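You operate a simulated robot arm through the tools that you are given. There is no shell and no other tool. Be economical: measure what you need, move in short steps, check, and stop when the job is done.

Carry out the task below with a simulated two-armed robot. There is one attempt and no reset: what you move stays moved.

JOB
Put the green sack stack from the lower shelf of the sack rack on the bottom shelf of the sack rack. Put the ticket marked "60 bar" from the packing table top on the top shelf of the cone rack and the ticket labelled "80 bar" on the shelf under the packing table. Do these in any order.
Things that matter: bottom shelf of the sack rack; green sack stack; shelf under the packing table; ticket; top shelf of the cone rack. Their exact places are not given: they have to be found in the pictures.

The check looks at the end state, three seconds after you hand in, the way a careful person would. Anything else that was tipped, shoved, dropped, spilled or broken makes it a failure.

ROBOT AND FRAMES
Two 7-joint arms with fingered hands on one trunk, on a base that drives. Base frame: it is fixed to the floor where the robot stands at the start and does not move with it; the origin is under the middle of the robot, x ahead of it, y to its left, z up; the surface under the hand at the start is at about z = 800. Lengths are in mm, angles in rad, forces in N, time in s.
The left shoulder is at the start at [54, 158, 1044], the right one opposite. With the tool pointing down near the work surface each hand reaches from about 440 to 840 mm from the robot's upright axis, wherever it stands, measured 20 degrees to its own side. Places, roughly: bottom shelf of the sack rack [800, 500, 300]; shelf under the packing table [700, -1000, 300]; ticket [500, -1250, 750]; top shelf of the cone rack [-2700, -5200, 1200]. Payload 4 kg a hand.
The TCP of each hand is the grasp point between the finger pads, 30 mm short of the fingertips. In the tool frame z runs along the fingers and y along their closing line. Largest opening 104 mm; the body of the gripper starts 35 mm behind the TCP. The gripper is a hand of 4 fingers: y runs from the thumb to the fingers, the wrist lies at [-15, -104, -178] in the tool frame, and closing takes about 1.5 s.
Orientation is that of the tool frame in the base frame, as a unit quaternion [w, x, y, z]. With the fingers straight down and the wrist toward the robot, the tool's x, y and z point along [0, 1, 0], [1, 0, 0] and [0, 0, -1] of the base frame.

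CONTROLS
- The arms move only by the tool send_rows. It takes "left_plan", "right_plan" or both (then of equal length, played together; a hand with none holds still); each is a list that holds one entry, the list of rows, each a list of 7 numbers: the shift along the tool's x, y, z in units of 200 mm (1.0 is 200 mm), then the turn, a rotation vector about the tool's x, y, z in units of 90 degrees (1.0 is 90 degrees), then the gripper command, from -1 (shut) to 1 (fully open), values between in proportion. In form: [[[dx, dy, dz, wx, wy, wz, gripper], ...]]. A call has 1 to 10 rows; each row is the pose to reach, as a shift and turn from the pose commanded when the call began, along the tool's axes at that moment. A call with a number of a shift or a turn outside -1 to 1 is refused whole. Rows are played at 5 a second. More than 50 mm and 0.15 rad between two rows, or a gripper value outside its range, and nothing of the call is played. A pose out of reach is approached as far as the arm can. The call stops where the force on the tool passes 40 N (or 10 N more than at its start, if that is more) or the arm is blocked; 0.2 s more then pass. The fingers move at their own pace (about 45 mm/s each) and stop on an object; they squeeze with about 23 N. The grip force told is the motor's: it shows also when the fingers shut on nothing. Time passes only in rows, and 0.2 s behind the last, so rows that repeat a pose let the fingers close. The reply holds the time, the measured pose of the TCP, the force on the tool along the base axes, the opening and the grip force, in the units named above and with some noise, with the torque about the TCP (base axes, N m) and any sound that the robot's microphone picked up.
- Cameras (640 x 400 px; columns grow to the right, rows downward): "scene" is now at [125, -36.6, 1211.4]; the picture's right is [-0.43, -0.90, 0.01], its down [-0.56, 0.27, -0.78] and it looks along [0.70, -0.34, -0.62] (base axes); focal length 214 px, centre (320, 200). "left" rides on the left gripper at [-61, -92, -130] in its tool frame; the picture's right is [-0.81, -0.27, 0.52], its down [0.53, -0.71, 0.45] and it looks along [0.24, 0.64, 0.72] (tool axes); focal length 275 px, centre (320, 200). "right" rides on the right gripper at [61, -92, -130] in its tool frame; the picture's right is [-0.81, 0.27, -0.52], its down [-0.53, -0.71, 0.46] and it looks along [-0.24, 0.65, 0.72] (tool axes); focal length 275 px, centre (320, 200).
- get_image(camera): a new picture of that camera. The clock stands still meanwhile.
- move_column(by): slides the trunk up (or, below 0, down) by that many mm; the arms and the scene camera ride with it, the base frame stays. It gives what a move gives, with no picture.
- steer(legs): drives the robot by 1 to 6 legs, each [ahead, turn to the left] in mm and rad, along the robot's own axes; the way and the turn of a leg run together, so that a leg with both is an arc; at most 1500 mm and 3.142 rad a leg. The arms and the cameras ride along, it lands a little off, and it stops where it bumps. It gives what a move gives.
- set_grasp(shape, hand): the hand has 4 fingers and takes this shape, open, in about a second: jaw (thumb against the fingers, like two jaws); tri (thumb and two fingers); tip (a fingertip pinch); poke (one finger out to press); point (the index stretched); flat (the hand flat); cup (the hand cupped); fist (a fist). The gripper value then closes the fingers along that shape, each until it touches; the sizes above hold for jaw. It gives what a move gives, with no picture.
- head_to(pan, tilt): turns the head with the scene camera to pan (to the left, within 1.396 rad either way) and tilt (down, from -0.506 to 1.204), counted from straight ahead of the robot. It gives what a move gives.
- pixel_to_xyz(camera, pixels): for up to 12 pixels [column, row] of the newest picture of that camera ("zoom" is the newest enlarged one), the place [x, y, z] in the base frame of the surface seen there, good to about 3 mm. The clock stands still meanwhile.
- close_up(camera, box): a new picture of the part [left, top, right, bottom] of that camera's present view, enlarged. The clock stands still meanwhile.
- sign_off(): hands the job in; it is judged then, once.

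Work in short steps. Measure before you move; look again where a grasp or a placing could have gone wrong, and mend it. You have 110 turns and 100 pictures in all, those below and enlarged ones among them. Open the grippers and draw the arms clear of the work before you hand the job in, unless the task says otherwise; then end with one line.

The tools are called after "Emit:" as a command line: name --argument value ..., lists and objects as JSON in quotes. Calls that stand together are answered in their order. send_rows: Moves the arms, as the interface text tells. Its arguments: {"type":"object","properties":{"left_plan":{"type":"array","items":{"type":"array","items":{"type":"array","items":{"type":"number"}}}},"right_plan":{"type":"array","items":{"type":"array","items":{"type":"array","items":{"type":"number"}}}}},"required":[]} The other tools are called the same way: move_column (by) slides the trunk up or down; set_grasp (shape, hand) gives the hand a shape; steer (legs) drives the base; head_to (pan, tilt) turns the head that bears the scene camera; get_image (camera) takes a picture; pixel_to_xyz (camera, pixels) gives the place of the surface under pixels of a picture; close_up (camera, box) takes an enlarged picture of a part of a camera's view; sign_off () hands the job in.

At the start:

```text
t: 0.0
left_tcp_pos: [641.6, 60.6, 1101.0]
left_ee_rot: [0.0, 0.707, 0.707, 0.0]
left_wrist_force: [0.0, 0.3, 0.2]
left_moment: [0.03, -0.03, 0.01]
left_grip_width: 103.5
left_finger_force: 0.0
left_shape: jaw
right_tcp_pos: [457.9, -273.8, 1102.2]
right_ee_rot: [-0.001, 0.707, 0.708, -0.001]
right_wrist_force: [0.2, -0.2, 0.5]
right_moment: [0.04, 0.0, 0.0]
right_grip_width: 103.6
right_finger_force: 0.1
right_shape: jaw
trunk travel left (down, up): [-250.0, 257.0]
robot x, y, heading: [-0.4, 1.1, -0.001]
head pan, tilt: [-0.45, 0.658]
```

scene: 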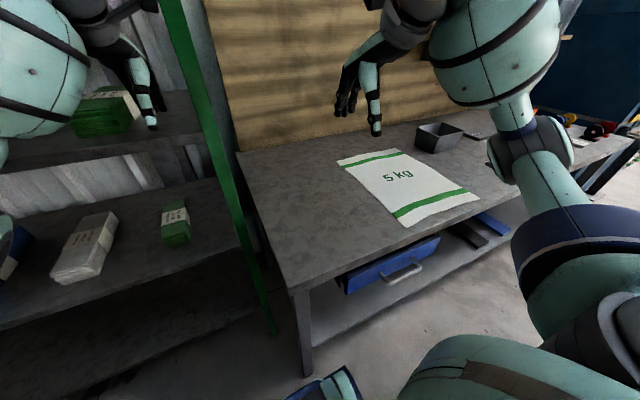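
right: 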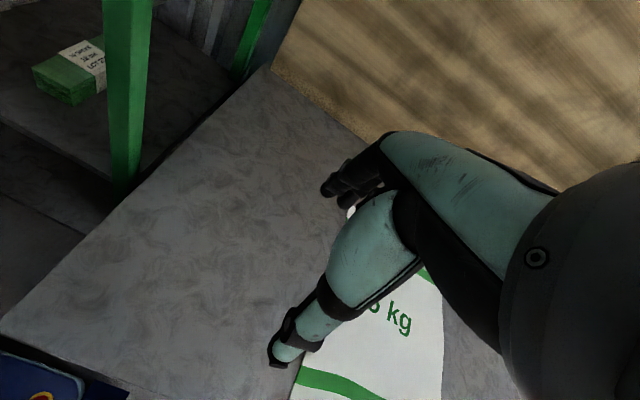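
left: 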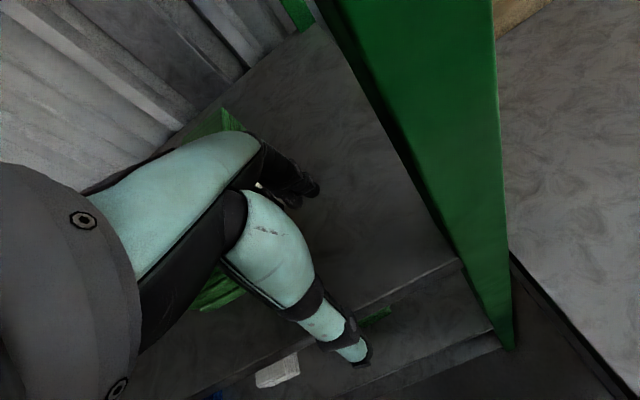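

The scene shows the sack rack on the left (green stack near (176,222)) and the packing table on the right. I look left first.

Emit:
head_to --pan 0.5 --tilt 0.6

Emit:
get_image --camera "scene"

Emit:
head_to --pan -1.2 --tilt 0.5

Emit:
get_image --camera "scene"

```text
t: 1.2
left_tcp_pos: [627.8, 60.6, 1109.2]
left_ee_rot: [0.004, 0.706, 0.708, 0.004]
left_wrist_force: [-0.3, 0.4, -0.5]
left_moment: [0.01, -0.03, 0.02]
left_grip_width: 104.1
left_finger_force: 0.0
left_shape: jaw
right_tcp_pos: [443.3, -274.5, 1106.9]
right_ee_rot: [0.005, 0.707, 0.707, 0.004]
right_wrist_force: [-0.2, -0.5, 0.2]
right_moment: [0.0, 0.01, -0.03]
right_grip_width: 103.7
right_finger_force: 0.1
right_shape: jaw
trunk travel left (down, up): [-250.0, 257.0]
robot x, y, heading: [-3.8, -3.8, 0.001]
head pan, tilt: [0.499, 0.6]
```

```text
96 pictures are left
```

scene: 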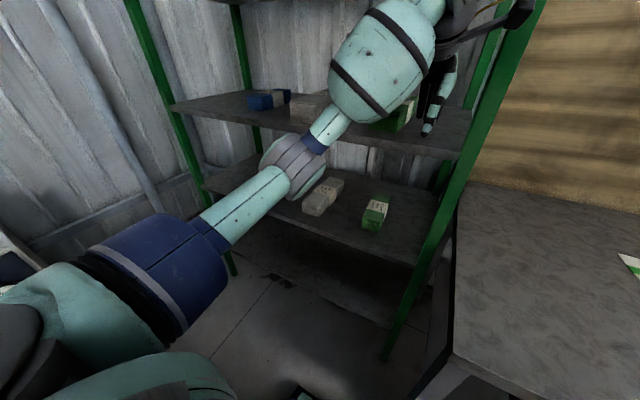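

```text
t: 3.0
left_tcp_pos: [628.4, 60.3, 1109.3]
left_ee_rot: [0.004, 0.706, 0.708, 0.004]
left_wrist_force: [-0.1, -0.2, -0.1]
left_moment: [-0.01, 0.01, -0.01]
left_grip_width: 103.9
left_finger_force: 0.1
left_shape: jaw
right_tcp_pos: [443.8, -273.1, 1106.3]
right_ee_rot: [0.005, 0.707, 0.707, 0.004]
right_wrist_force: [-0.5, -0.6, -0.5]
right_moment: [0.03, -0.02, -0.03]
right_grip_width: 104.1
right_finger_force: 0.0
right_shape: jaw
trunk travel left (down, up): [-250.0, 257.0]
robot x, y, heading: [0.0, -0.7, -0.0]
head pan, tilt: [-1.201, 0.499]
```

```text
95 pictures are left
```

scene: 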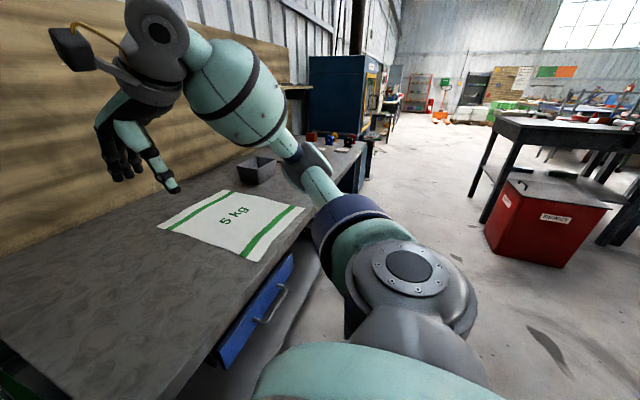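

The far end of the table shows small items near (340,140), likely the tickets. I zoom in there and measure.

Emit:
close_up --camera "scene" --box '[230, 100, 430, 225]'

Emit:
close_up --camera "scene" --box '[380, 50, 480, 112]'

Emit:
pixel_to_xyz --camera "scene" --pixels '[[310, 136], [345, 152], [320, 148], [260, 165], [225, 215], [100, 280], [295, 185], [250, 330], [340, 60], [415, 100], [520, 130], [445, 90]]'

Emit:
head_to --pan 0.5 --tilt 0.75

Emit:
get_image --camera "scene"

```text
3.20 times, centred on (330, 162) of scene
```

zoom: 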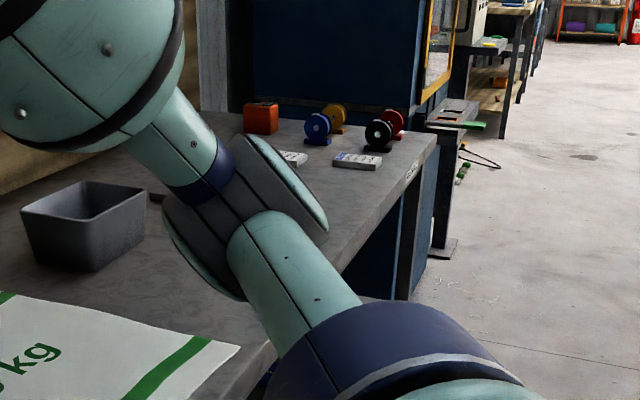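

```text
6.40 times, centred on (430, 81) of scene
```

zoom: 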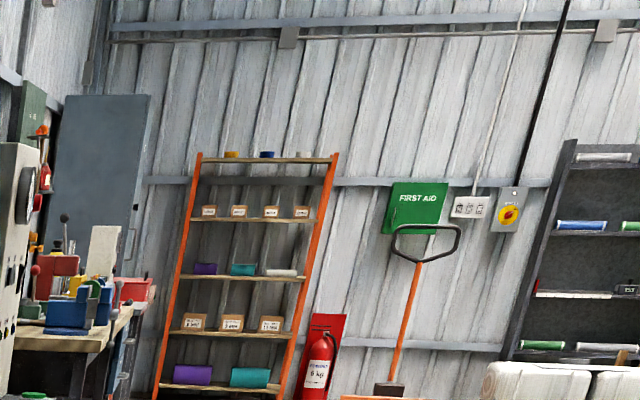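

```text
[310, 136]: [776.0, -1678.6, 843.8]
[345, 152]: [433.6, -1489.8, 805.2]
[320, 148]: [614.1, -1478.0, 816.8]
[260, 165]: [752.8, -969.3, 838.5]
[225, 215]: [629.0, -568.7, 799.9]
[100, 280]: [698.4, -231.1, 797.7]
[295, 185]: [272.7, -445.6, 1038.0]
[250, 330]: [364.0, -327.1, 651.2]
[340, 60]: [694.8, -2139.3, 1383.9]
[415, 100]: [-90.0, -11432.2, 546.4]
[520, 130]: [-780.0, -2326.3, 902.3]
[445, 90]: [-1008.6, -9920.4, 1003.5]
```

```text
t: 4.7
left_tcp_pos: [628.3, 60.3, 1108.8]
left_ee_rot: [0.003, 0.707, 0.708, 0.004]
left_wrist_force: [0.1, -0.5, -0.3]
left_moment: [0.01, 0.02, -0.01]
left_grip_width: 104.0
left_finger_force: 0.0
left_shape: jaw
right_tcp_pos: [443.4, -274.2, 1106.8]
right_ee_rot: [0.005, 0.707, 0.707, 0.004]
right_wrist_force: [-0.8, -1.0, 0.2]
right_moment: [-0.02, 0.01, -0.01]
right_grip_width: 104.0
right_finger_force: 0.2
right_shape: jaw
trunk travel left (down, up): [-250.0, 257.0]
robot x, y, heading: [-1.5, -0.4, -0.002]
head pan, tilt: [0.499, 0.75]
```

```text
92 pictures are left
```

scene: 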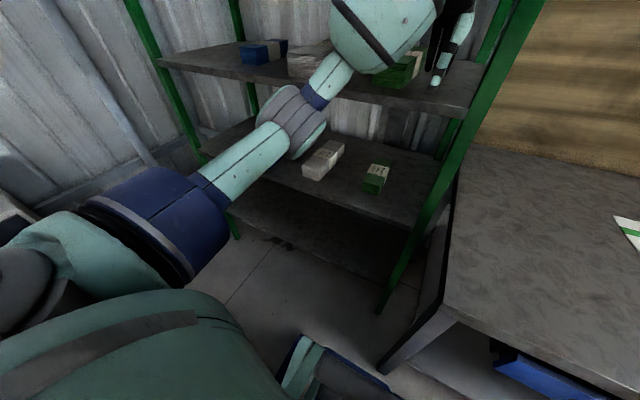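

The rack has an upper shelf, a lower shelf with the grey and green stacks, and a dark bottom shelf. I measure these.

Emit:
pixel_to_xyz --camera "scene" --pixels '[[376, 175], [366, 187], [386, 170], [372, 191], [405, 200], [325, 160], [330, 200], [350, 255], [300, 230], [380, 310], [440, 95], [400, 260]]'

Emit:
close_up --camera "scene" --box '[200, 100, 480, 320]'

```text
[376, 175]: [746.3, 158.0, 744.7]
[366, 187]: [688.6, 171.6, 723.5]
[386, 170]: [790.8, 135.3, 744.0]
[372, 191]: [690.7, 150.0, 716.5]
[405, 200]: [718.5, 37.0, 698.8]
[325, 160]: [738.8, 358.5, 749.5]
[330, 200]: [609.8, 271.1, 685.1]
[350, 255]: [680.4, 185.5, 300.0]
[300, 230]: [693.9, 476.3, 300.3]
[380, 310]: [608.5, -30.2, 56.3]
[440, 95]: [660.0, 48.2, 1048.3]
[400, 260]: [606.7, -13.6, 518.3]
```

```text
1.82 times, centred on (340, 210) of scene
```

zoom: 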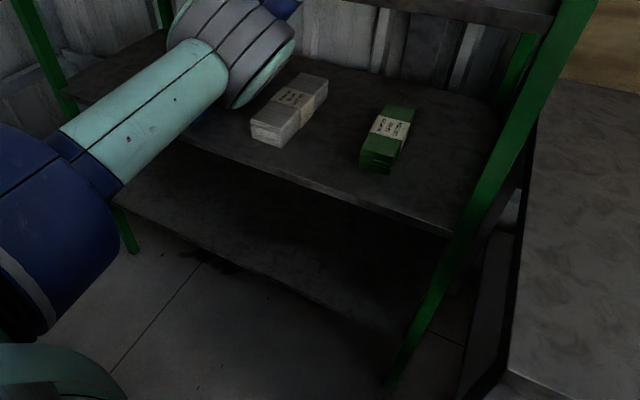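

The green stack lies on the lower shelf (top z≈698): x 688–800, y ≈130–175, top 745; the bottom shelf is at z=300. The left hand hangs over the upper shelf, so I pull it back straight before anything else.

Emit:
send_rows --left_plan '[[[0, -0.2, 0, 0, 0, 0, 1], [0, -0.4, 0, 0, 0, 0, 1], [0, -0.6, 0, 0, 0, 0, 1], [0, -0.8, 0, 0, 0, 0, 1], [0, -1.0, 0, 0, 0, 0, 1]]]'

Emit:
head_to --pan 0.3 --tilt 0.75

Emit:
get_image --camera "scene"

```text
t: 5.9
left_tcp_pos: [426.7, 59.5, 1107.2]
left_ee_rot: [0.004, 0.707, 0.708, 0.004]
left_wrist_force: [0.2, -1.0, 0.2]
left_moment: [0.01, -0.03, 0.01]
left_grip_width: 103.9
left_finger_force: 0.0
left_shape: jaw
right_tcp_pos: [442.8, -273.8, 1106.2]
right_ee_rot: [0.005, 0.707, 0.707, 0.004]
right_wrist_force: [0.2, 0.6, -0.1]
right_moment: [0.01, -0.03, -0.01]
right_grip_width: 104.0
right_finger_force: 0.1
right_shape: jaw
trunk travel left (down, up): [-250.0, 257.0]
robot x, y, heading: [-1.3, -1.8, 0.001]
head pan, tilt: [0.499, 0.75]
```

```text
t: 6.6
left_tcp_pos: [429.3, 61.1, 1107.2]
left_ee_rot: [0.004, 0.708, 0.707, 0.004]
left_wrist_force: [0.3, 0.6, 0.8]
left_moment: [-0.04, -0.01, 0.01]
left_grip_width: 104.1
left_finger_force: 0.1
left_shape: jaw
right_tcp_pos: [443.4, -274.1, 1104.6]
right_ee_rot: [0.005, 0.707, 0.707, 0.004]
right_wrist_force: [0.4, -0.1, 0.4]
right_moment: [0.04, 0.01, 0.02]
right_grip_width: 104.0
right_finger_force: 0.1
right_shape: jaw
trunk travel left (down, up): [-250.0, 257.0]
robot x, y, heading: [4.3, -1.5, 0.001]
head pan, tilt: [0.3, 0.75]
```

```text
90 pictures are left
```

scene: 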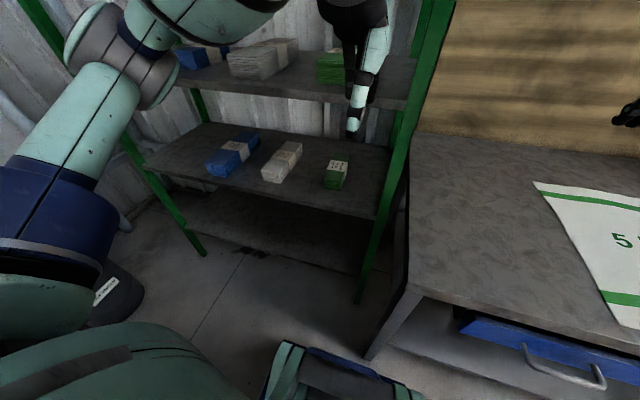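

The rack is now clear in view: blue, grey and green stacks on the lower shelf. I back off 200 mm to get room for turning the hand.

Emit:
steer --legs '[[-200, 0]]'

Emit:
send_rows --left_plan '[[[0.1, 0.1, 0, -0.0326, 0.0326, 0.0787, 1], [0.2, 0.2, 0, -0.0652, 0.0652, 0.1573, 1], [0.3, 0.3, 0, -0.0978, 0.0978, 0.236, 1], [0.4, 0.4, 0, -0.1303, 0.1303, 0.3147, 1], [0.5, 0.5, 0, -0.163, 0.163, 0.3933, 1], [0.5, 0.5, 0, -0.1955, 0.1955, 0.472, 1]]]'

```text
t: 8.3
left_tcp_pos: [223.8, 61.4, 1107.4]
left_ee_rot: [0.005, 0.707, 0.707, 0.005]
left_wrist_force: [-0.6, 0.5, 0.9]
left_moment: [-0.04, -0.02, -0.02]
left_grip_width: 104.1
left_finger_force: 0.0
left_shape: jaw
right_tcp_pos: [241.2, -273.1, 1106.1]
right_ee_rot: [0.005, 0.706, 0.708, 0.004]
right_wrist_force: [-1.5, -0.1, -0.3]
right_moment: [-0.01, -0.03, -0.01]
right_grip_width: 103.8
right_finger_force: 0.0
right_shape: jaw
trunk travel left (down, up): [-250.0, 257.0]
robot x, y, heading: [-202.6, 0.8, 0.003]
head pan, tilt: [0.3, 0.75]
```

```text
t: 9.7
left_tcp_pos: [311.1, 161.1, 1113.9]
left_ee_rot: [0.005, 0.894, 0.388, 0.223]
left_wrist_force: [0.4, 0.4, 0.1]
left_moment: [0.0, 0.01, 0.0]
left_grip_width: 103.9
left_finger_force: 0.0
left_shape: jaw
right_tcp_pos: [228.6, -273.1, 1112.8]
right_ee_rot: [0.009, 0.705, 0.709, 0.011]
right_wrist_force: [0.1, 0.7, 0.4]
right_moment: [0.0, 0.01, 0.0]
right_grip_width: 104.3
right_finger_force: 0.2
right_shape: jaw
trunk travel left (down, up): [-250.0, 257.0]
robot x, y, heading: [-202.1, -0.6, 0.0]
head pan, tilt: [0.3, 0.75]
```

The turn runs cleanly; I finish the second half in place.

Emit:
send_rows --left_plan '[[[0, 0, 0, -0.0326, 0.0326, 0.0787, 1], [0, 0, 0, -0.0652, 0.0652, 0.1573, 1], [0, 0, 0, -0.0978, 0.0978, 0.236, 1], [0, 0, 0, -0.1303, 0.1303, 0.3147, 1], [0, 0, 0, -0.163, 0.163, 0.3933, 1], [0, 0, 0, -0.1955, 0.1955, 0.472, 1]]]'

Emit:
move_column --by -200

Emit:
get_image --camera "scene"

Emit:
get_image --camera "left"

```text
t: 11.1
left_tcp_pos: [310.9, 159.9, 1114.2]
left_ee_rot: [-0.001, 0.919, 0.0, 0.395]
left_wrist_force: [0.1, -0.4, 0.4]
left_moment: [0.01, -0.03, 0.0]
left_grip_width: 103.8
left_finger_force: 0.0
left_shape: jaw
right_tcp_pos: [228.9, -271.9, 1112.7]
right_ee_rot: [0.009, 0.705, 0.709, 0.011]
right_wrist_force: [-0.5, -0.3, 0.5]
right_moment: [-0.01, 0.02, -0.03]
right_grip_width: 104.0
right_finger_force: 0.0
right_shape: jaw
trunk travel left (down, up): [-250.0, 257.0]
robot x, y, heading: [-203.3, -0.9, 0.001]
head pan, tilt: [0.3, 0.75]
```

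```text
t: 13.2
left_tcp_pos: [311.2, 161.9, 914.4]
left_ee_rot: [-0.001, 0.919, 0.001, 0.395]
left_wrist_force: [-0.2, -0.1, -0.7]
left_moment: [-0.01, -0.02, -0.01]
left_grip_width: 104.2
left_finger_force: 0.1
left_shape: jaw
right_tcp_pos: [228.9, -273.1, 910.8]
right_ee_rot: [0.01, 0.706, 0.708, 0.011]
right_wrist_force: [0.2, -0.2, -0.5]
right_moment: [-0.01, 0.0, 0.01]
right_grip_width: 103.8
right_finger_force: 0.0
right_shape: jaw
trunk travel left (down, up): [-50.0, 457.0]
robot x, y, heading: [-199.5, -2.0, 0.003]
head pan, tilt: [0.3, 0.75]
```

```text
89 pictures are left
```

scene: 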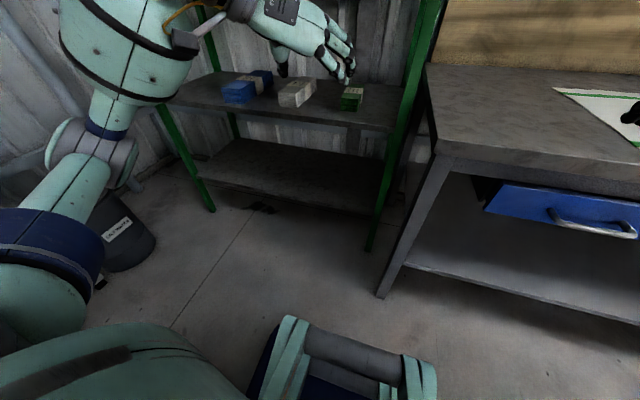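

```text
88 pictures are left
```

left: 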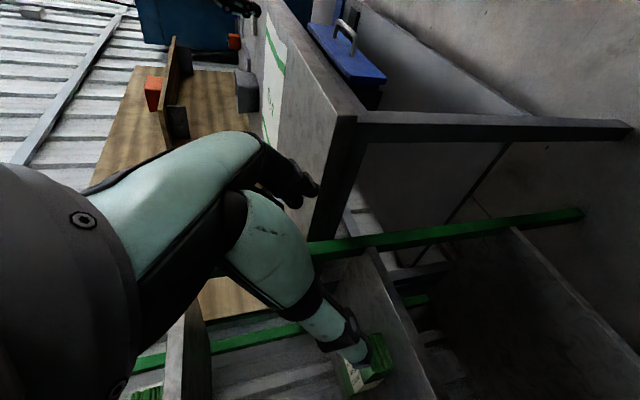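

The hand is oriented as wanted (fingers forward-down, closing along y). I measure the stack precisely in a close-up.

Emit:
close_up --camera "scene" --box '[300, 70, 396, 130]'

```text
6.67 times, centred on (348, 100) of scene
```

zoom: 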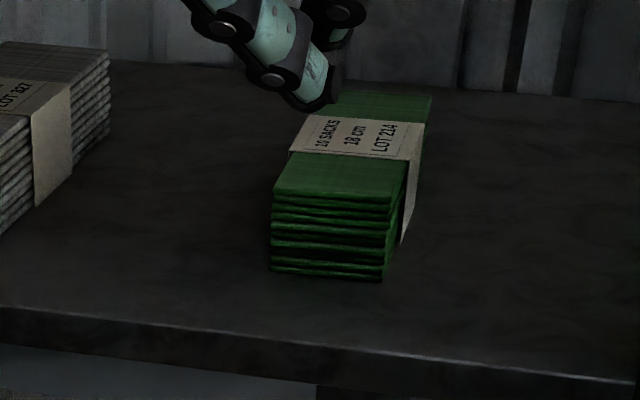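

Emit:
pixel_to_xyz --camera "zoom" --pixels '[[278, 192], [390, 197], [340, 98], [425, 98], [335, 180], [330, 265], [300, 300], [560, 300], [570, 150], [200, 150], [200, 328], [360, 130]]'

```text
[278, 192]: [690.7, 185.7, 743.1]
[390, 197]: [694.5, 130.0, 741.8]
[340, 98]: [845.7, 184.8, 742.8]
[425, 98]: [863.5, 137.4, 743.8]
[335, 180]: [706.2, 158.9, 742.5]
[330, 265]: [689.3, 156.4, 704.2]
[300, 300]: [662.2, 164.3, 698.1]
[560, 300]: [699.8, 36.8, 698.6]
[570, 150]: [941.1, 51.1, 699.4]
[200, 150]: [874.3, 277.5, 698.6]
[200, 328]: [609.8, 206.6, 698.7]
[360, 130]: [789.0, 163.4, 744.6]
```

The stack spans x 689–860, y 130–186, z 699–743, centre (776,158). I check the upper shelf's underside height before reaching in.

Emit:
head_to --pan 0.3 --tilt 0.35

Emit:
get_image --camera "scene"

```text
t: 14.1
left_tcp_pos: [311.3, 161.6, 914.0]
left_ee_rot: [0.0, 0.919, 0.002, 0.394]
left_wrist_force: [0.1, 0.5, -0.3]
left_moment: [0.02, -0.01, 0.03]
left_grip_width: 104.0
left_finger_force: 0.0
left_shape: jaw
right_tcp_pos: [228.3, -272.5, 911.3]
right_ee_rot: [0.009, 0.706, 0.709, 0.011]
right_wrist_force: [0.4, -0.1, 0.0]
right_moment: [0.01, 0.02, -0.01]
right_grip_width: 103.9
right_finger_force: 0.1
right_shape: jaw
trunk travel left (down, up): [-50.0, 457.0]
robot x, y, heading: [-201.0, -0.5, 0.005]
head pan, tilt: [0.3, 0.351]
```

```text
86 pictures are left
```

scene: 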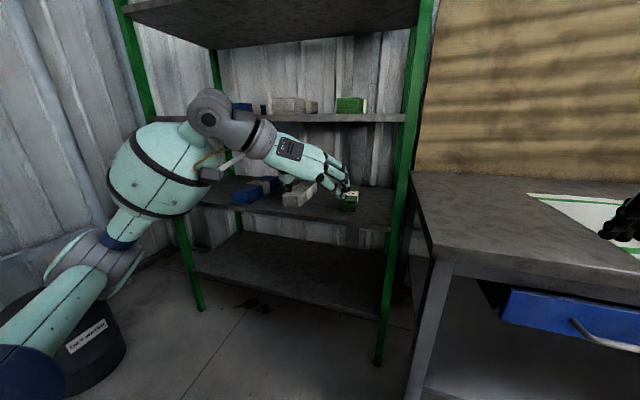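

Emit:
pixel_to_xyz --camera "scene" --pixels '[[380, 116], [380, 121], [300, 117], [290, 145], [212, 118], [255, 135], [168, 165], [95, 275], [150, 30], [80, 330], [450, 245], [405, 215]]'

```text
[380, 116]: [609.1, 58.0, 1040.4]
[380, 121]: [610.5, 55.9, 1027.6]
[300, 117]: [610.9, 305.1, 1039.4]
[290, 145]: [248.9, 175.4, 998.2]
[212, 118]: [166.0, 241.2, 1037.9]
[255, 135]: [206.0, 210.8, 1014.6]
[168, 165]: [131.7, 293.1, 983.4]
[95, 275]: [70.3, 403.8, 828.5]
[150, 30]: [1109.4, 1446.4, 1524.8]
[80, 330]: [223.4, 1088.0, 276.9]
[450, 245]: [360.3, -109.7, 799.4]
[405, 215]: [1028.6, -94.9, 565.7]
```

Underside of the upper shelf is ≈1025, so there is ample room; the table front edge is x≈360. I raise the right hand for table clearance, drop the trunk 50 more, then drive forward 190 mm.

Emit:
send_rows --right_plan '[[[0, 0, -0.2, 0, 0, 0, 1], [0, 0, -0.4, 0, 0, 0, 1], [0, 0, -0.6, 0, 0, 0, 1], [0, 0, -0.8, 0, 0, 0, 1], [0, 0, -1.0, 0, 0, 0, 1]]]'

Emit:
move_column --by -40

Emit:
steer --legs '[[190, 0]]'

Emit:
get_image --camera "scene"

```text
t: 15.3
left_tcp_pos: [311.3, 161.9, 913.2]
left_ee_rot: [0.0, 0.919, 0.002, 0.394]
left_wrist_force: [0.1, -0.3, 0.6]
left_moment: [-0.01, -0.03, -0.04]
left_grip_width: 103.9
left_finger_force: 0.0
left_shape: jaw
right_tcp_pos: [222.2, -273.8, 1113.4]
right_ee_rot: [0.009, 0.706, 0.708, 0.007]
right_wrist_force: [0.1, -0.6, 1.0]
right_moment: [0.01, 0.01, 0.02]
right_grip_width: 104.0
right_finger_force: 0.0
right_shape: jaw
trunk travel left (down, up): [-50.0, 457.0]
robot x, y, heading: [-200.6, 0.4, 0.003]
head pan, tilt: [0.3, 0.351]
```

```text
t: 16.1
left_tcp_pos: [312.0, 160.6, 874.1]
left_ee_rot: [-0.001, 0.919, 0.001, 0.395]
left_wrist_force: [0.4, -0.6, -0.9]
left_moment: [-0.05, 0.0, 0.03]
left_grip_width: 104.0
left_finger_force: 0.1
left_shape: jaw
right_tcp_pos: [221.6, -273.5, 1073.6]
right_ee_rot: [0.009, 0.706, 0.708, 0.008]
right_wrist_force: [-0.8, 0.0, -0.1]
right_moment: [0.01, -0.04, -0.02]
right_grip_width: 103.9
right_finger_force: 0.0
right_shape: jaw
trunk travel left (down, up): [-10.0, 497.0]
robot x, y, heading: [-203.6, -1.8, 0.002]
head pan, tilt: [0.3, 0.351]
```

```text
t: 17.8
left_tcp_pos: [503.5, 160.9, 874.3]
left_ee_rot: [-0.001, 0.919, 0.0, 0.393]
left_wrist_force: [0.9, 0.3, -0.5]
left_moment: [0.01, 0.0, 0.02]
left_grip_width: 104.0
left_finger_force: 0.1
left_shape: jaw
right_tcp_pos: [415.1, -274.7, 1072.2]
right_ee_rot: [0.009, 0.706, 0.708, 0.007]
right_wrist_force: [0.6, 0.4, 0.5]
right_moment: [0.01, 0.01, -0.01]
right_grip_width: 104.0
right_finger_force: 0.0
right_shape: jaw
trunk travel left (down, up): [-10.0, 497.0]
robot x, y, heading: [-14.2, 1.9, 0.0]
head pan, tilt: [0.3, 0.351]
```

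```text
85 pictures are left
```

scene: 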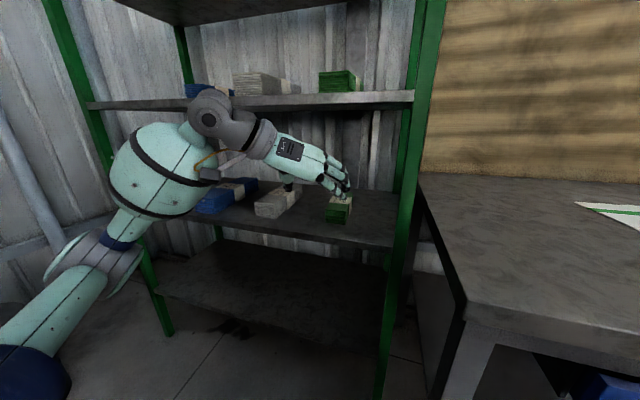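

The path between shelves is free. I lower the hand to z≈800 and advance over the stack's front.

Emit:
send_rows --left_plan '[[[-0.133, 0.0, 0.128, 0, 0, 0, 1], [-0.266, 0.015, 0.257, 0, 0, 0, 1], [-0.099, 0.015, 0.43, 0, 0, 0, 1], [0.068, 0.015, 0.603, 0, 0, 0, 1], [0.235, 0.015, 0.776, 0, 0, 0, 1], [0.402, 0.015, 0.949, 0, 0, 0, 1]]]'

Emit:
get_image --camera "scene"

Emit:
get_image --camera "left"

```text
t: 19.1
left_tcp_pos: [686.0, 159.0, 811.6]
left_ee_rot: [-0.002, 0.917, 0.0, 0.4]
left_wrist_force: [-0.2, -0.2, -0.2]
left_moment: [0.0, -0.02, 0.01]
left_grip_width: 104.0
left_finger_force: 0.0
left_shape: jaw
right_tcp_pos: [400.6, -274.1, 1077.6]
right_ee_rot: [0.012, 0.707, 0.707, 0.012]
right_wrist_force: [1.1, 0.2, 0.2]
right_moment: [0.02, 0.02, 0.0]
right_grip_width: 103.9
right_finger_force: 0.0
right_shape: jaw
trunk travel left (down, up): [-10.0, 497.0]
robot x, y, heading: [-12.4, -0.9, 0.005]
head pan, tilt: [0.3, 0.351]
```

```text
84 pictures are left
```

scene: 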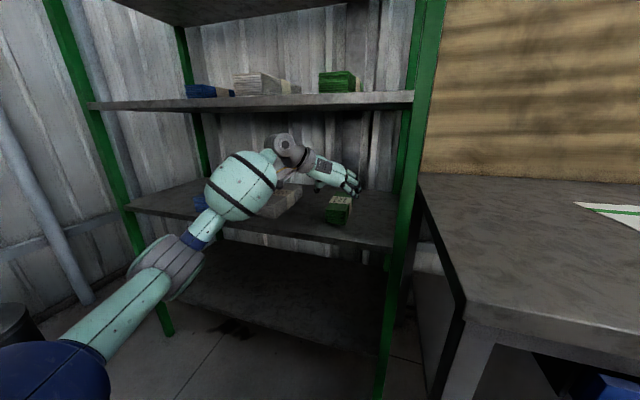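

```text
83 pictures are left
```

left: 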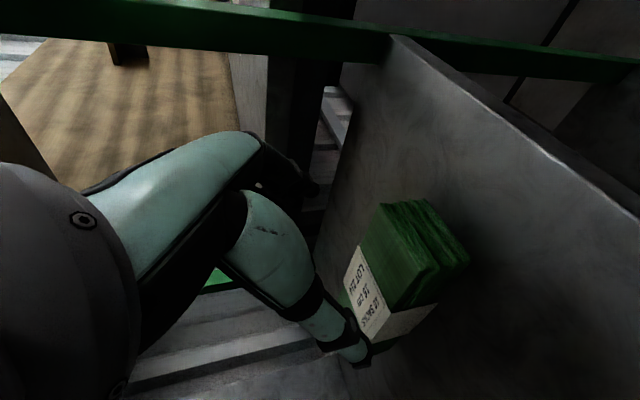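

Actual TCP is (686,159,811), just over the front of the stack. I advance 74 mm and come down around it.

Emit:
send_rows --left_plan '[[[0.126, 0, 0.136, 0, 0, 0, 1], [0.252, 0, 0.271, 0, 0, 0, 1], [0.124, 0, 0.391, 0, 0, 0, 1], [0.06, 0, 0.45, 0, 0, 0, 1], [-0.005, 0, 0.51, 0, 0, 0, 1], [-0.005, 0, 0.51, 0, 0, 0, 1]]]'

Emit:
get_image --camera "left"

Emit:
close_up --camera "scene" --box '[220, 120, 412, 240]'

```text
t: 20.6
left_tcp_pos: [759.7, 159.2, 740.4]
left_ee_rot: [-0.001, 0.916, 0.0, 0.401]
left_wrist_force: [0.0, -0.1, -0.6]
left_moment: [0.0, 0.03, -0.03]
left_grip_width: 103.9
left_finger_force: 0.1
left_shape: jaw
right_tcp_pos: [400.0, -273.8, 1079.1]
right_ee_rot: [0.014, 0.708, 0.706, 0.011]
right_wrist_force: [0.7, 0.0, 0.0]
right_moment: [0.04, 0.05, 0.02]
right_grip_width: 103.9
right_finger_force: 0.0
right_shape: jaw
trunk travel left (down, up): [-10.0, 497.0]
robot x, y, heading: [-10.1, -3.2, -0.001]
head pan, tilt: [0.3, 0.351]
```

```text
82 pictures are left
```

left: 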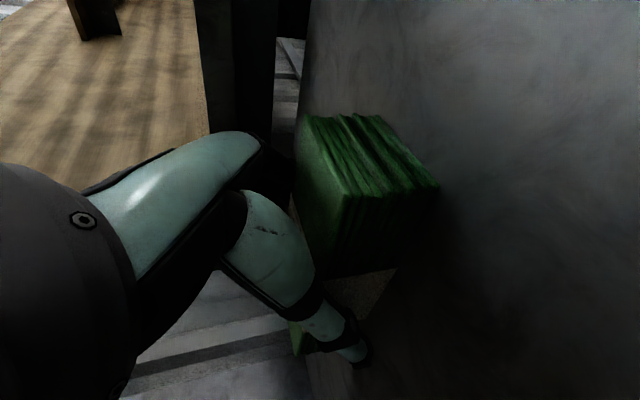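

```text
3.33 times, centred on (316, 180) of scene
```

zoom: 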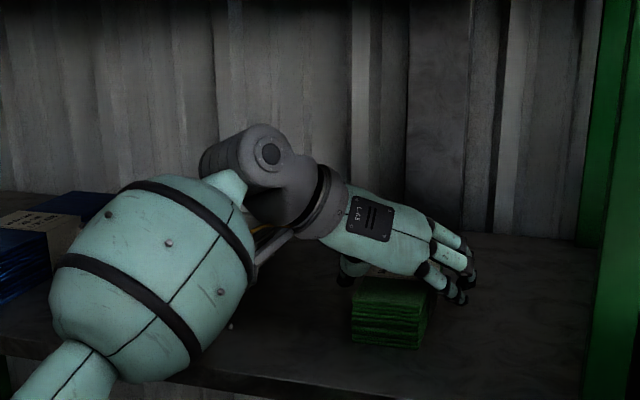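

The fingers straddle the stack. I check the forearm bulb's height over the grey stack, then close.

Emit:
pixel_to_xyz --camera "zoom" --pixels '[[150, 370], [190, 350], [230, 310], [60, 330], [150, 280], [30, 225], [240, 355]]'

Emit:
send_rows --left_plan '[[[0, 0, 0, 0, 0, 0, -1], [0, 0, 0, 0, 0, 0, -1], [0, 0, 0, 0, 0, 0, -1], [0, 0, 0, 0, 0, 0, -1], [0, 0, 0, 0, 0, 0, -1], [0, 0, 0, 0, 0, 0, -1], [0, 0, 0, 0, 0, 0, -1], [0, 0, 0, 0, 0, 0, -1]]]'

```text
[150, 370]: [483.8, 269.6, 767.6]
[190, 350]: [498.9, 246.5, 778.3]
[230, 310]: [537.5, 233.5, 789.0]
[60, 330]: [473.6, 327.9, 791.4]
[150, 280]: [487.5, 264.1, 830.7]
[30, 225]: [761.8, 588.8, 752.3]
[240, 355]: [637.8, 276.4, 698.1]
```

```text
t: 22.4
left_tcp_pos: [760.5, 159.4, 739.4]
left_ee_rot: [-0.001, 0.917, 0.0, 0.4]
left_wrist_force: [1.3, -0.3, -0.7]
left_moment: [0.02, -0.05, -0.03]
left_grip_width: 59.2
left_finger_force: 23.1
left_shape: jaw
right_tcp_pos: [400.1, -274.0, 1079.1]
right_ee_rot: [0.014, 0.707, 0.707, 0.012]
right_wrist_force: [-0.7, 0.0, 0.3]
right_moment: [-0.03, -0.03, 0.02]
right_grip_width: 104.1
right_finger_force: 0.1
right_shape: jaw
trunk travel left (down, up): [-10.0, 497.0]
robot x, y, heading: [-10.9, 0.5, 0.002]
head pan, tilt: [0.3, 0.351]
```

Gripped at 59 mm with 23 N. I lift by 50 mm and look.

Emit:
send_rows --left_plan '[[[0.055, 0, -0.051, 0, 0, 0, -1], [0.11, 0, -0.102, 0, 0, 0, -1], [0.183, 0, -0.17, 0, 0, 0, -1], [0.183, 0, -0.17, 0, 0, 0, -1]]]'

Emit:
get_image --camera "left"

Emit:
close_up --camera "scene" --box '[220, 120, 412, 240]'

```text
t: 23.4
left_tcp_pos: [760.9, 159.5, 790.5]
left_ee_rot: [-0.001, 0.917, 0.001, 0.399]
left_wrist_force: [0.0, -0.4, -2.2]
left_moment: [0.01, 0.04, 0.01]
left_grip_width: 58.8
left_finger_force: 22.9
left_shape: jaw
right_tcp_pos: [399.9, -274.4, 1078.2]
right_ee_rot: [0.014, 0.707, 0.707, 0.011]
right_wrist_force: [-0.1, 1.1, -1.2]
right_moment: [-0.01, -0.04, 0.02]
right_grip_width: 104.0
right_finger_force: 0.1
right_shape: jaw
trunk travel left (down, up): [-10.0, 497.0]
robot x, y, heading: [-11.0, 2.5, 0.002]
head pan, tilt: [0.3, 0.351]
```

```text
80 pictures are left
```

left: 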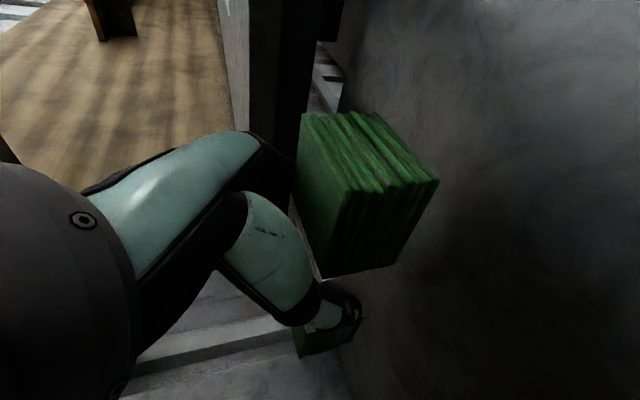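

```text
3.33 times, centred on (316, 180) of scene
```

zoom: 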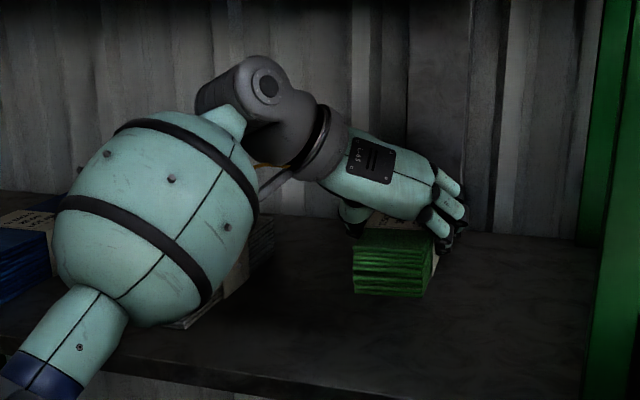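

The stack is lifted securely (~2 N). I back the base 200 mm and pull the arm back so that the stack clears the shelf fronts.

Emit:
steer --legs '[[-200, 0]]'

Emit:
send_rows --left_plan '[[[-0.136, 0, -0.147, 0, 0, 0, -1], [-0.272, 0, -0.293, 0, 0, 0, -1], [-0.34, 0, -0.367, 0, 0, 0, -1]]]'

Emit:
get_image --camera "scene"

```text
t: 25.0
left_tcp_pos: [557.1, 160.4, 791.2]
left_ee_rot: [-0.002, 0.916, 0.001, 0.401]
left_wrist_force: [-0.3, 0.7, -2.9]
left_moment: [0.02, 0.07, -0.02]
left_grip_width: 59.1
left_finger_force: 23.4
left_shape: jaw
right_tcp_pos: [196.5, -273.4, 1079.2]
right_ee_rot: [0.015, 0.707, 0.707, 0.013]
right_wrist_force: [-0.5, 0.0, 0.1]
right_moment: [0.01, -0.05, 0.01]
right_grip_width: 104.1
right_finger_force: 0.1
right_shape: jaw
trunk travel left (down, up): [-10.0, 497.0]
robot x, y, heading: [-210.8, 0.4, 0.0]
head pan, tilt: [0.3, 0.351]
```

```text
t: 25.8
left_tcp_pos: [448.8, 158.9, 799.4]
left_ee_rot: [-0.001, 0.914, 0.001, 0.406]
left_wrist_force: [0.1, -0.1, -2.2]
left_moment: [0.01, 0.02, 0.02]
left_grip_width: 58.6
left_finger_force: 22.9
left_shape: jaw
right_tcp_pos: [186.6, -273.6, 1084.5]
right_ee_rot: [0.018, 0.705, 0.708, 0.02]
right_wrist_force: [-0.3, 0.3, -0.3]
right_moment: [0.0, 0.03, 0.01]
right_grip_width: 103.9
right_finger_force: 0.0
right_shape: jaw
trunk travel left (down, up): [-10.0, 497.0]
robot x, y, heading: [-211.8, -1.8, 0.002]
head pan, tilt: [0.3, 0.351]
```

```text
78 pictures are left
```

scene: 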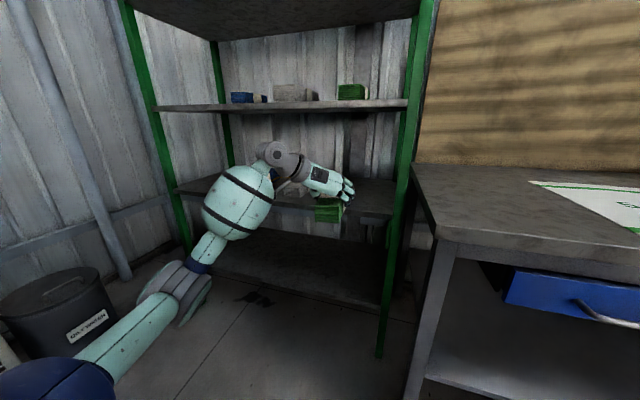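

Stack is clear of the shelf. I lower the arm straight down in stages.

Emit:
send_rows --left_plan '[[[-0.178, 0, 0.161, 0, 0, 0, -1], [-0.356, 0, 0.322, 0, 0, 0, -1], [-0.534, 0, 0.482, 0, 0, 0, -1], [-0.712, 0, 0.643, 0, 0, 0, -1], [-0.89, 0, 0.804, 0, 0, 0, -1]]]'

Emit:
head_to --pan 0.3 --tilt 0.7

Emit:
get_image --camera "scene"

```text
t: 27.0
left_tcp_pos: [449.3, 161.1, 558.2]
left_ee_rot: [-0.001, 0.914, 0.0, 0.406]
left_wrist_force: [0.5, 1.0, -2.1]
left_moment: [0.03, 0.01, 0.0]
left_grip_width: 58.9
left_finger_force: 23.3
left_shape: jaw
right_tcp_pos: [186.8, -272.9, 1084.5]
right_ee_rot: [0.018, 0.705, 0.709, 0.019]
right_wrist_force: [-0.6, -0.1, -0.4]
right_moment: [0.03, 0.02, 0.0]
right_grip_width: 104.0
right_finger_force: 0.0
right_shape: jaw
trunk travel left (down, up): [-10.0, 497.0]
robot x, y, heading: [-213.3, 1.5, -0.003]
head pan, tilt: [0.3, 0.351]
```

```text
t: 27.8
left_tcp_pos: [448.8, 160.6, 558.8]
left_ee_rot: [-0.002, 0.914, 0.001, 0.405]
left_wrist_force: [0.1, 0.0, -2.2]
left_moment: [-0.02, 0.04, 0.02]
left_grip_width: 59.0
left_finger_force: 22.9
left_shape: jaw
right_tcp_pos: [185.2, -273.1, 1085.0]
right_ee_rot: [0.018, 0.704, 0.709, 0.019]
right_wrist_force: [-0.8, 0.5, -0.3]
right_moment: [0.05, 0.01, -0.03]
right_grip_width: 103.6
right_finger_force: 0.1
right_shape: jaw
trunk travel left (down, up): [-10.0, 497.0]
robot x, y, heading: [-212.7, 0.5, 0.001]
head pan, tilt: [0.3, 0.7]
```

```text
77 pictures are left
```

scene: 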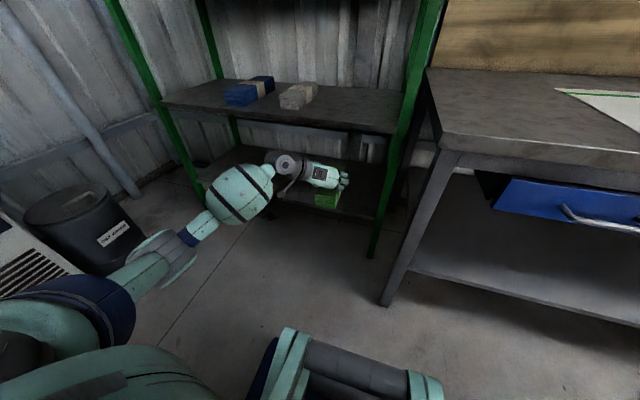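

I lower another 165 mm to travel height just above the bottom shelf.

Emit:
send_rows --left_plan '[[[-0.178, 0, 0.161, 0, 0, 0, -1], [-0.356, 0, 0.322, 0, 0, 0, -1], [-0.534, 0, 0.482, 0, 0, 0, -1], [-0.612, 0, 0.553, 0, 0, 0, -1]]]'

Emit:
get_image --camera "scene"

Emit:
get_image --camera "left"

```text
t: 28.8
left_tcp_pos: [448.9, 160.3, 392.5]
left_ee_rot: [-0.002, 0.914, 0.001, 0.406]
left_wrist_force: [0.2, -0.7, -2.5]
left_moment: [0.0, 0.03, -0.06]
left_grip_width: 59.1
left_finger_force: 23.1
left_shape: jaw
right_tcp_pos: [185.1, -272.6, 1084.5]
right_ee_rot: [0.019, 0.705, 0.709, 0.019]
right_wrist_force: [0.0, 0.4, 0.0]
right_moment: [-0.04, 0.0, 0.01]
right_grip_width: 103.9
right_finger_force: 0.2
right_shape: jaw
trunk travel left (down, up): [-10.0, 497.0]
robot x, y, heading: [-213.6, -1.4, 0.001]
head pan, tilt: [0.3, 0.7]
```

```text
76 pictures are left
```

scene: 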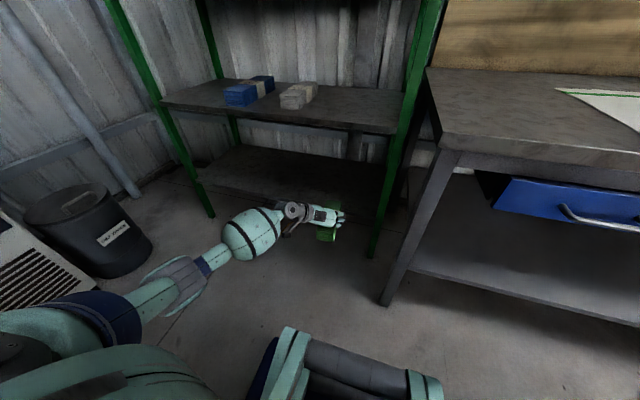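

```text
75 pictures are left
```

left: 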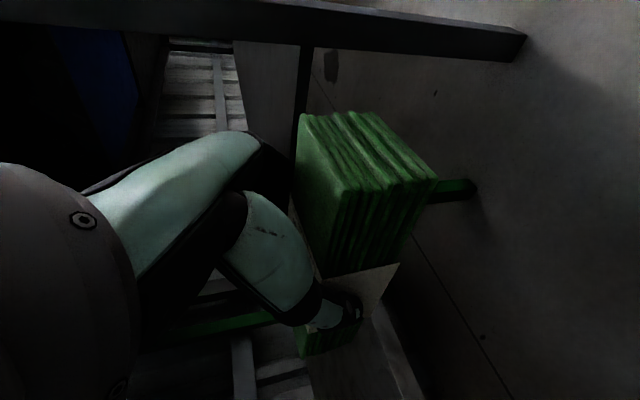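

The stack is low and clear. I drive forward 210 mm so that it moves in above the bottom shelf.

Emit:
steer --legs '[[210, 0]]'

Emit:
get_image --camera "scene"

Emit:
get_image --camera "left"

```text
t: 30.5
left_tcp_pos: [660.7, 161.8, 392.9]
left_ee_rot: [-0.001, 0.914, 0.001, 0.406]
left_wrist_force: [-1.0, -0.5, -2.5]
left_moment: [-0.01, 0.01, 0.0]
left_grip_width: 58.8
left_finger_force: 23.0
left_shape: jaw
right_tcp_pos: [397.9, -271.9, 1083.7]
right_ee_rot: [0.018, 0.705, 0.709, 0.017]
right_wrist_force: [0.3, 0.0, -0.7]
right_moment: [0.02, 0.03, 0.01]
right_grip_width: 103.9
right_finger_force: 0.2
right_shape: jaw
trunk travel left (down, up): [-10.0, 497.0]
robot x, y, heading: [-3.0, 4.5, 0.006]
head pan, tilt: [0.3, 0.7]
```

```text
74 pictures are left
```

scene: 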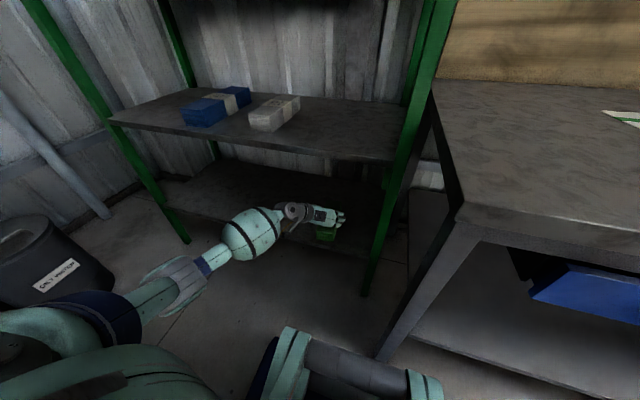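

```text
73 pictures are left
```

left: 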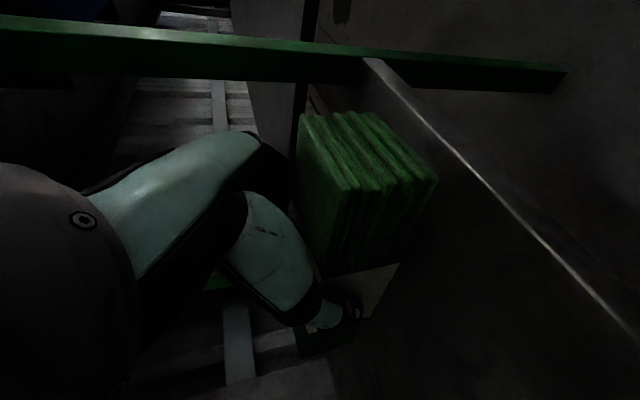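

The stack is partly over the shelf. I measure the bottom shelf's front edge and surface, then move in further.

Emit:
pixel_to_xyz --camera "left" --pixels '[[460, 160], [440, 160], [480, 210], [520, 300], [420, 120], [450, 250]]'

Emit:
send_rows --left_plan '[[[0.084, 0, 0.093, 0, 0, 0, -1], [0.168, 0, 0.186, 0, 0, 0, -1], [0.218, 0, 0.242, 0, 0, 0, -1]]]'

```text
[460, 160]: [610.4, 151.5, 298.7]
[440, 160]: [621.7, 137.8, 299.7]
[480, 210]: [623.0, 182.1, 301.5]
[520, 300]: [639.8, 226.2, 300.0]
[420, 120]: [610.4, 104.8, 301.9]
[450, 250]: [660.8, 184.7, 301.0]
```

```text
t: 31.3
left_tcp_pos: [721.5, 161.0, 400.5]
left_ee_rot: [-0.001, 0.912, 0.0, 0.411]
left_wrist_force: [0.5, -0.5, -2.8]
left_moment: [0.0, 0.03, 0.0]
left_grip_width: 59.2
left_finger_force: 22.6
left_shape: jaw
right_tcp_pos: [387.1, -271.8, 1088.5]
right_ee_rot: [0.024, 0.703, 0.71, 0.029]
right_wrist_force: [0.1, 0.2, 0.1]
right_moment: [0.02, 0.02, 0.04]
right_grip_width: 104.2
right_finger_force: 0.0
right_shape: jaw
trunk travel left (down, up): [-10.0, 497.0]
robot x, y, heading: [-1.8, -1.6, 0.006]
head pan, tilt: [0.3, 0.7]
```

Stack now spans x≈650–821, fully on shelf depth (front edge ≈608). I lower it slowly by 57 mm.

Emit:
send_rows --left_plan '[[[-0.075, 0, 0.066, 0, 0, 0, -1], [-0.15, 0, 0.133, 0, 0, 0, -1], [-0.187, 0, 0.166, 0, 0, 0, -1], [-0.214, 0, 0.189, 0, 0, 0, -1], [-0.214, 0, 0.189, 0, 0, 0, -1]]]'

Emit:
close_up --camera "scene" --box '[250, 170, 410, 270]'

Emit:
get_image --camera "left"

```text
t: 32.5
left_tcp_pos: [723.4, 160.6, 344.1]
left_ee_rot: [0.0, 0.911, 0.001, 0.412]
left_wrist_force: [-0.3, -0.3, -2.0]
left_moment: [-0.02, 0.08, 0.03]
left_grip_width: 58.8
left_finger_force: 22.9
left_shape: jaw
right_tcp_pos: [385.5, -271.3, 1089.9]
right_ee_rot: [0.024, 0.703, 0.711, 0.029]
right_wrist_force: [-0.1, 0.0, 0.1]
right_moment: [0.03, -0.01, 0.02]
right_grip_width: 103.8
right_finger_force: 0.0
right_shape: jaw
trunk travel left (down, up): [-10.0, 497.0]
robot x, y, heading: [-2.4, -1.6, 0.0]
head pan, tilt: [0.3, 0.7]
```

```text
4.00 times, centred on (330, 220) of scene
```

zoom: 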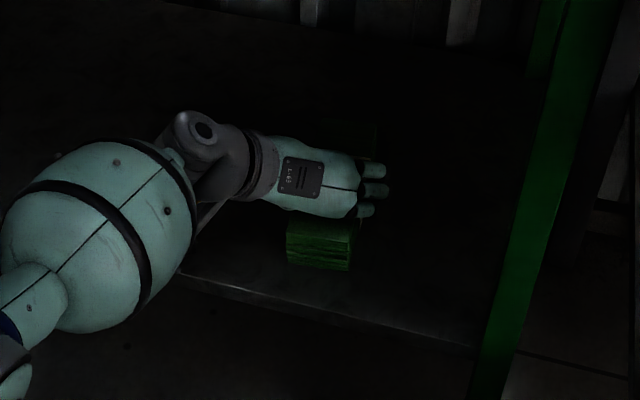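

```text
71 pictures are left
```

left: 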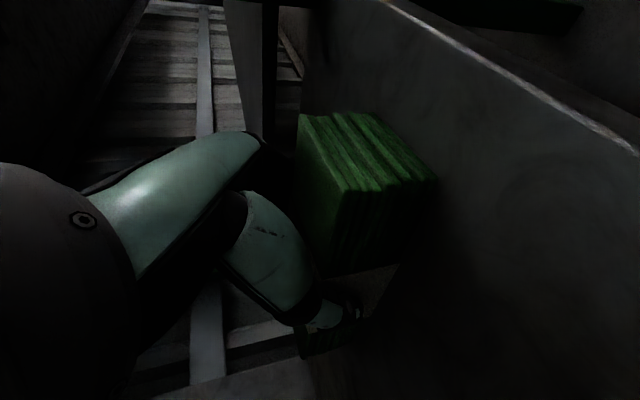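

Not touching yet (force unchanged). I lower 3 mm at a time until contact shows, then open.

Emit:
send_rows --left_plan '[[[-0.006, 0, 0.005, 0, 0, 0, -1], [-0.011, 0, 0.01, 0, 0, 0, -1], [-0.017, 0, 0.015, 0, 0, 0, -1], [-0.017, 0, 0.015, 0, 0, 0, -1]]]'

```text
t: 33.5
left_tcp_pos: [724.8, 160.9, 340.7]
left_ee_rot: [-0.003, 0.911, 0.001, 0.412]
left_wrist_force: [-2.6, -1.6, 4.7]
left_moment: [0.2, 0.02, 0.19]
left_grip_width: 58.8
left_finger_force: 23.1
left_shape: jaw
right_tcp_pos: [385.1, -271.5, 1090.0]
right_ee_rot: [0.024, 0.702, 0.711, 0.029]
right_wrist_force: [0.3, -0.1, 0.1]
right_moment: [-0.01, 0.02, -0.02]
right_grip_width: 103.9
right_finger_force: 0.1
right_shape: jaw
trunk travel left (down, up): [-10.0, 497.0]
robot x, y, heading: [-3.0, 1.4, 0.002]
head pan, tilt: [0.3, 0.7]
```

Contact (+4.7 N). I open the hand.

Emit:
send_rows --left_plan '[[[0, 0, 0, 0, 0, 0, 0.2], [0, 0, 0, 0, 0, 0, 1], [0, 0, 0, 0, 0, 0, 1], [0, 0, 0, 0, 0, 0, 1], [0, 0, 0, 0, 0, 0, 1], [0, 0, 0, 0, 0, 0, 1], [0.05, 0, -0.044, 0, 0, 0, 1], [0.15, 0, -0.133, 0, 0, 0, 1], [0.28, 0, -0.249, 0, 0, 0, 1]]]'

Emit:
get_image --camera "left"

Emit:
close_up --camera "scene" --box '[250, 170, 410, 270]'

```text
t: 35.5
left_tcp_pos: [722.0, 160.8, 416.1]
left_ee_rot: [-0.001, 0.912, 0.001, 0.411]
left_wrist_force: [0.6, -0.4, 0.2]
left_moment: [0.0, 0.0, -0.01]
left_grip_width: 103.8
left_finger_force: 0.0
left_shape: jaw
right_tcp_pos: [385.4, -270.3, 1090.0]
right_ee_rot: [0.024, 0.703, 0.71, 0.029]
right_wrist_force: [-0.4, 0.2, 0.5]
right_moment: [-0.02, -0.05, 0.01]
right_grip_width: 103.9
right_finger_force: 0.0
right_shape: jaw
trunk travel left (down, up): [-10.0, 497.0]
robot x, y, heading: [-2.4, 0.6, 0.004]
head pan, tilt: [0.3, 0.7]
```

```text
70 pictures are left
```

left: 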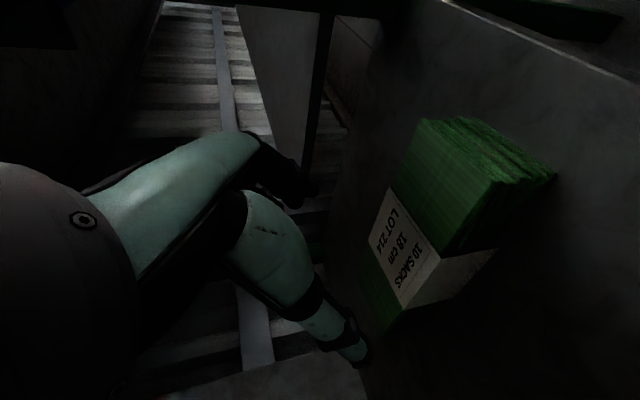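

```text
4.00 times, centred on (330, 220) of scene
```

zoom: 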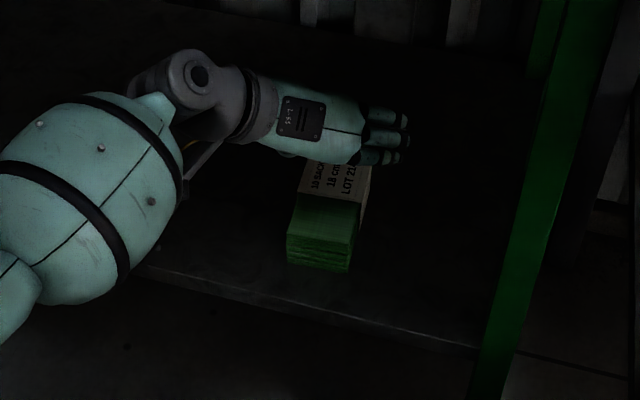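

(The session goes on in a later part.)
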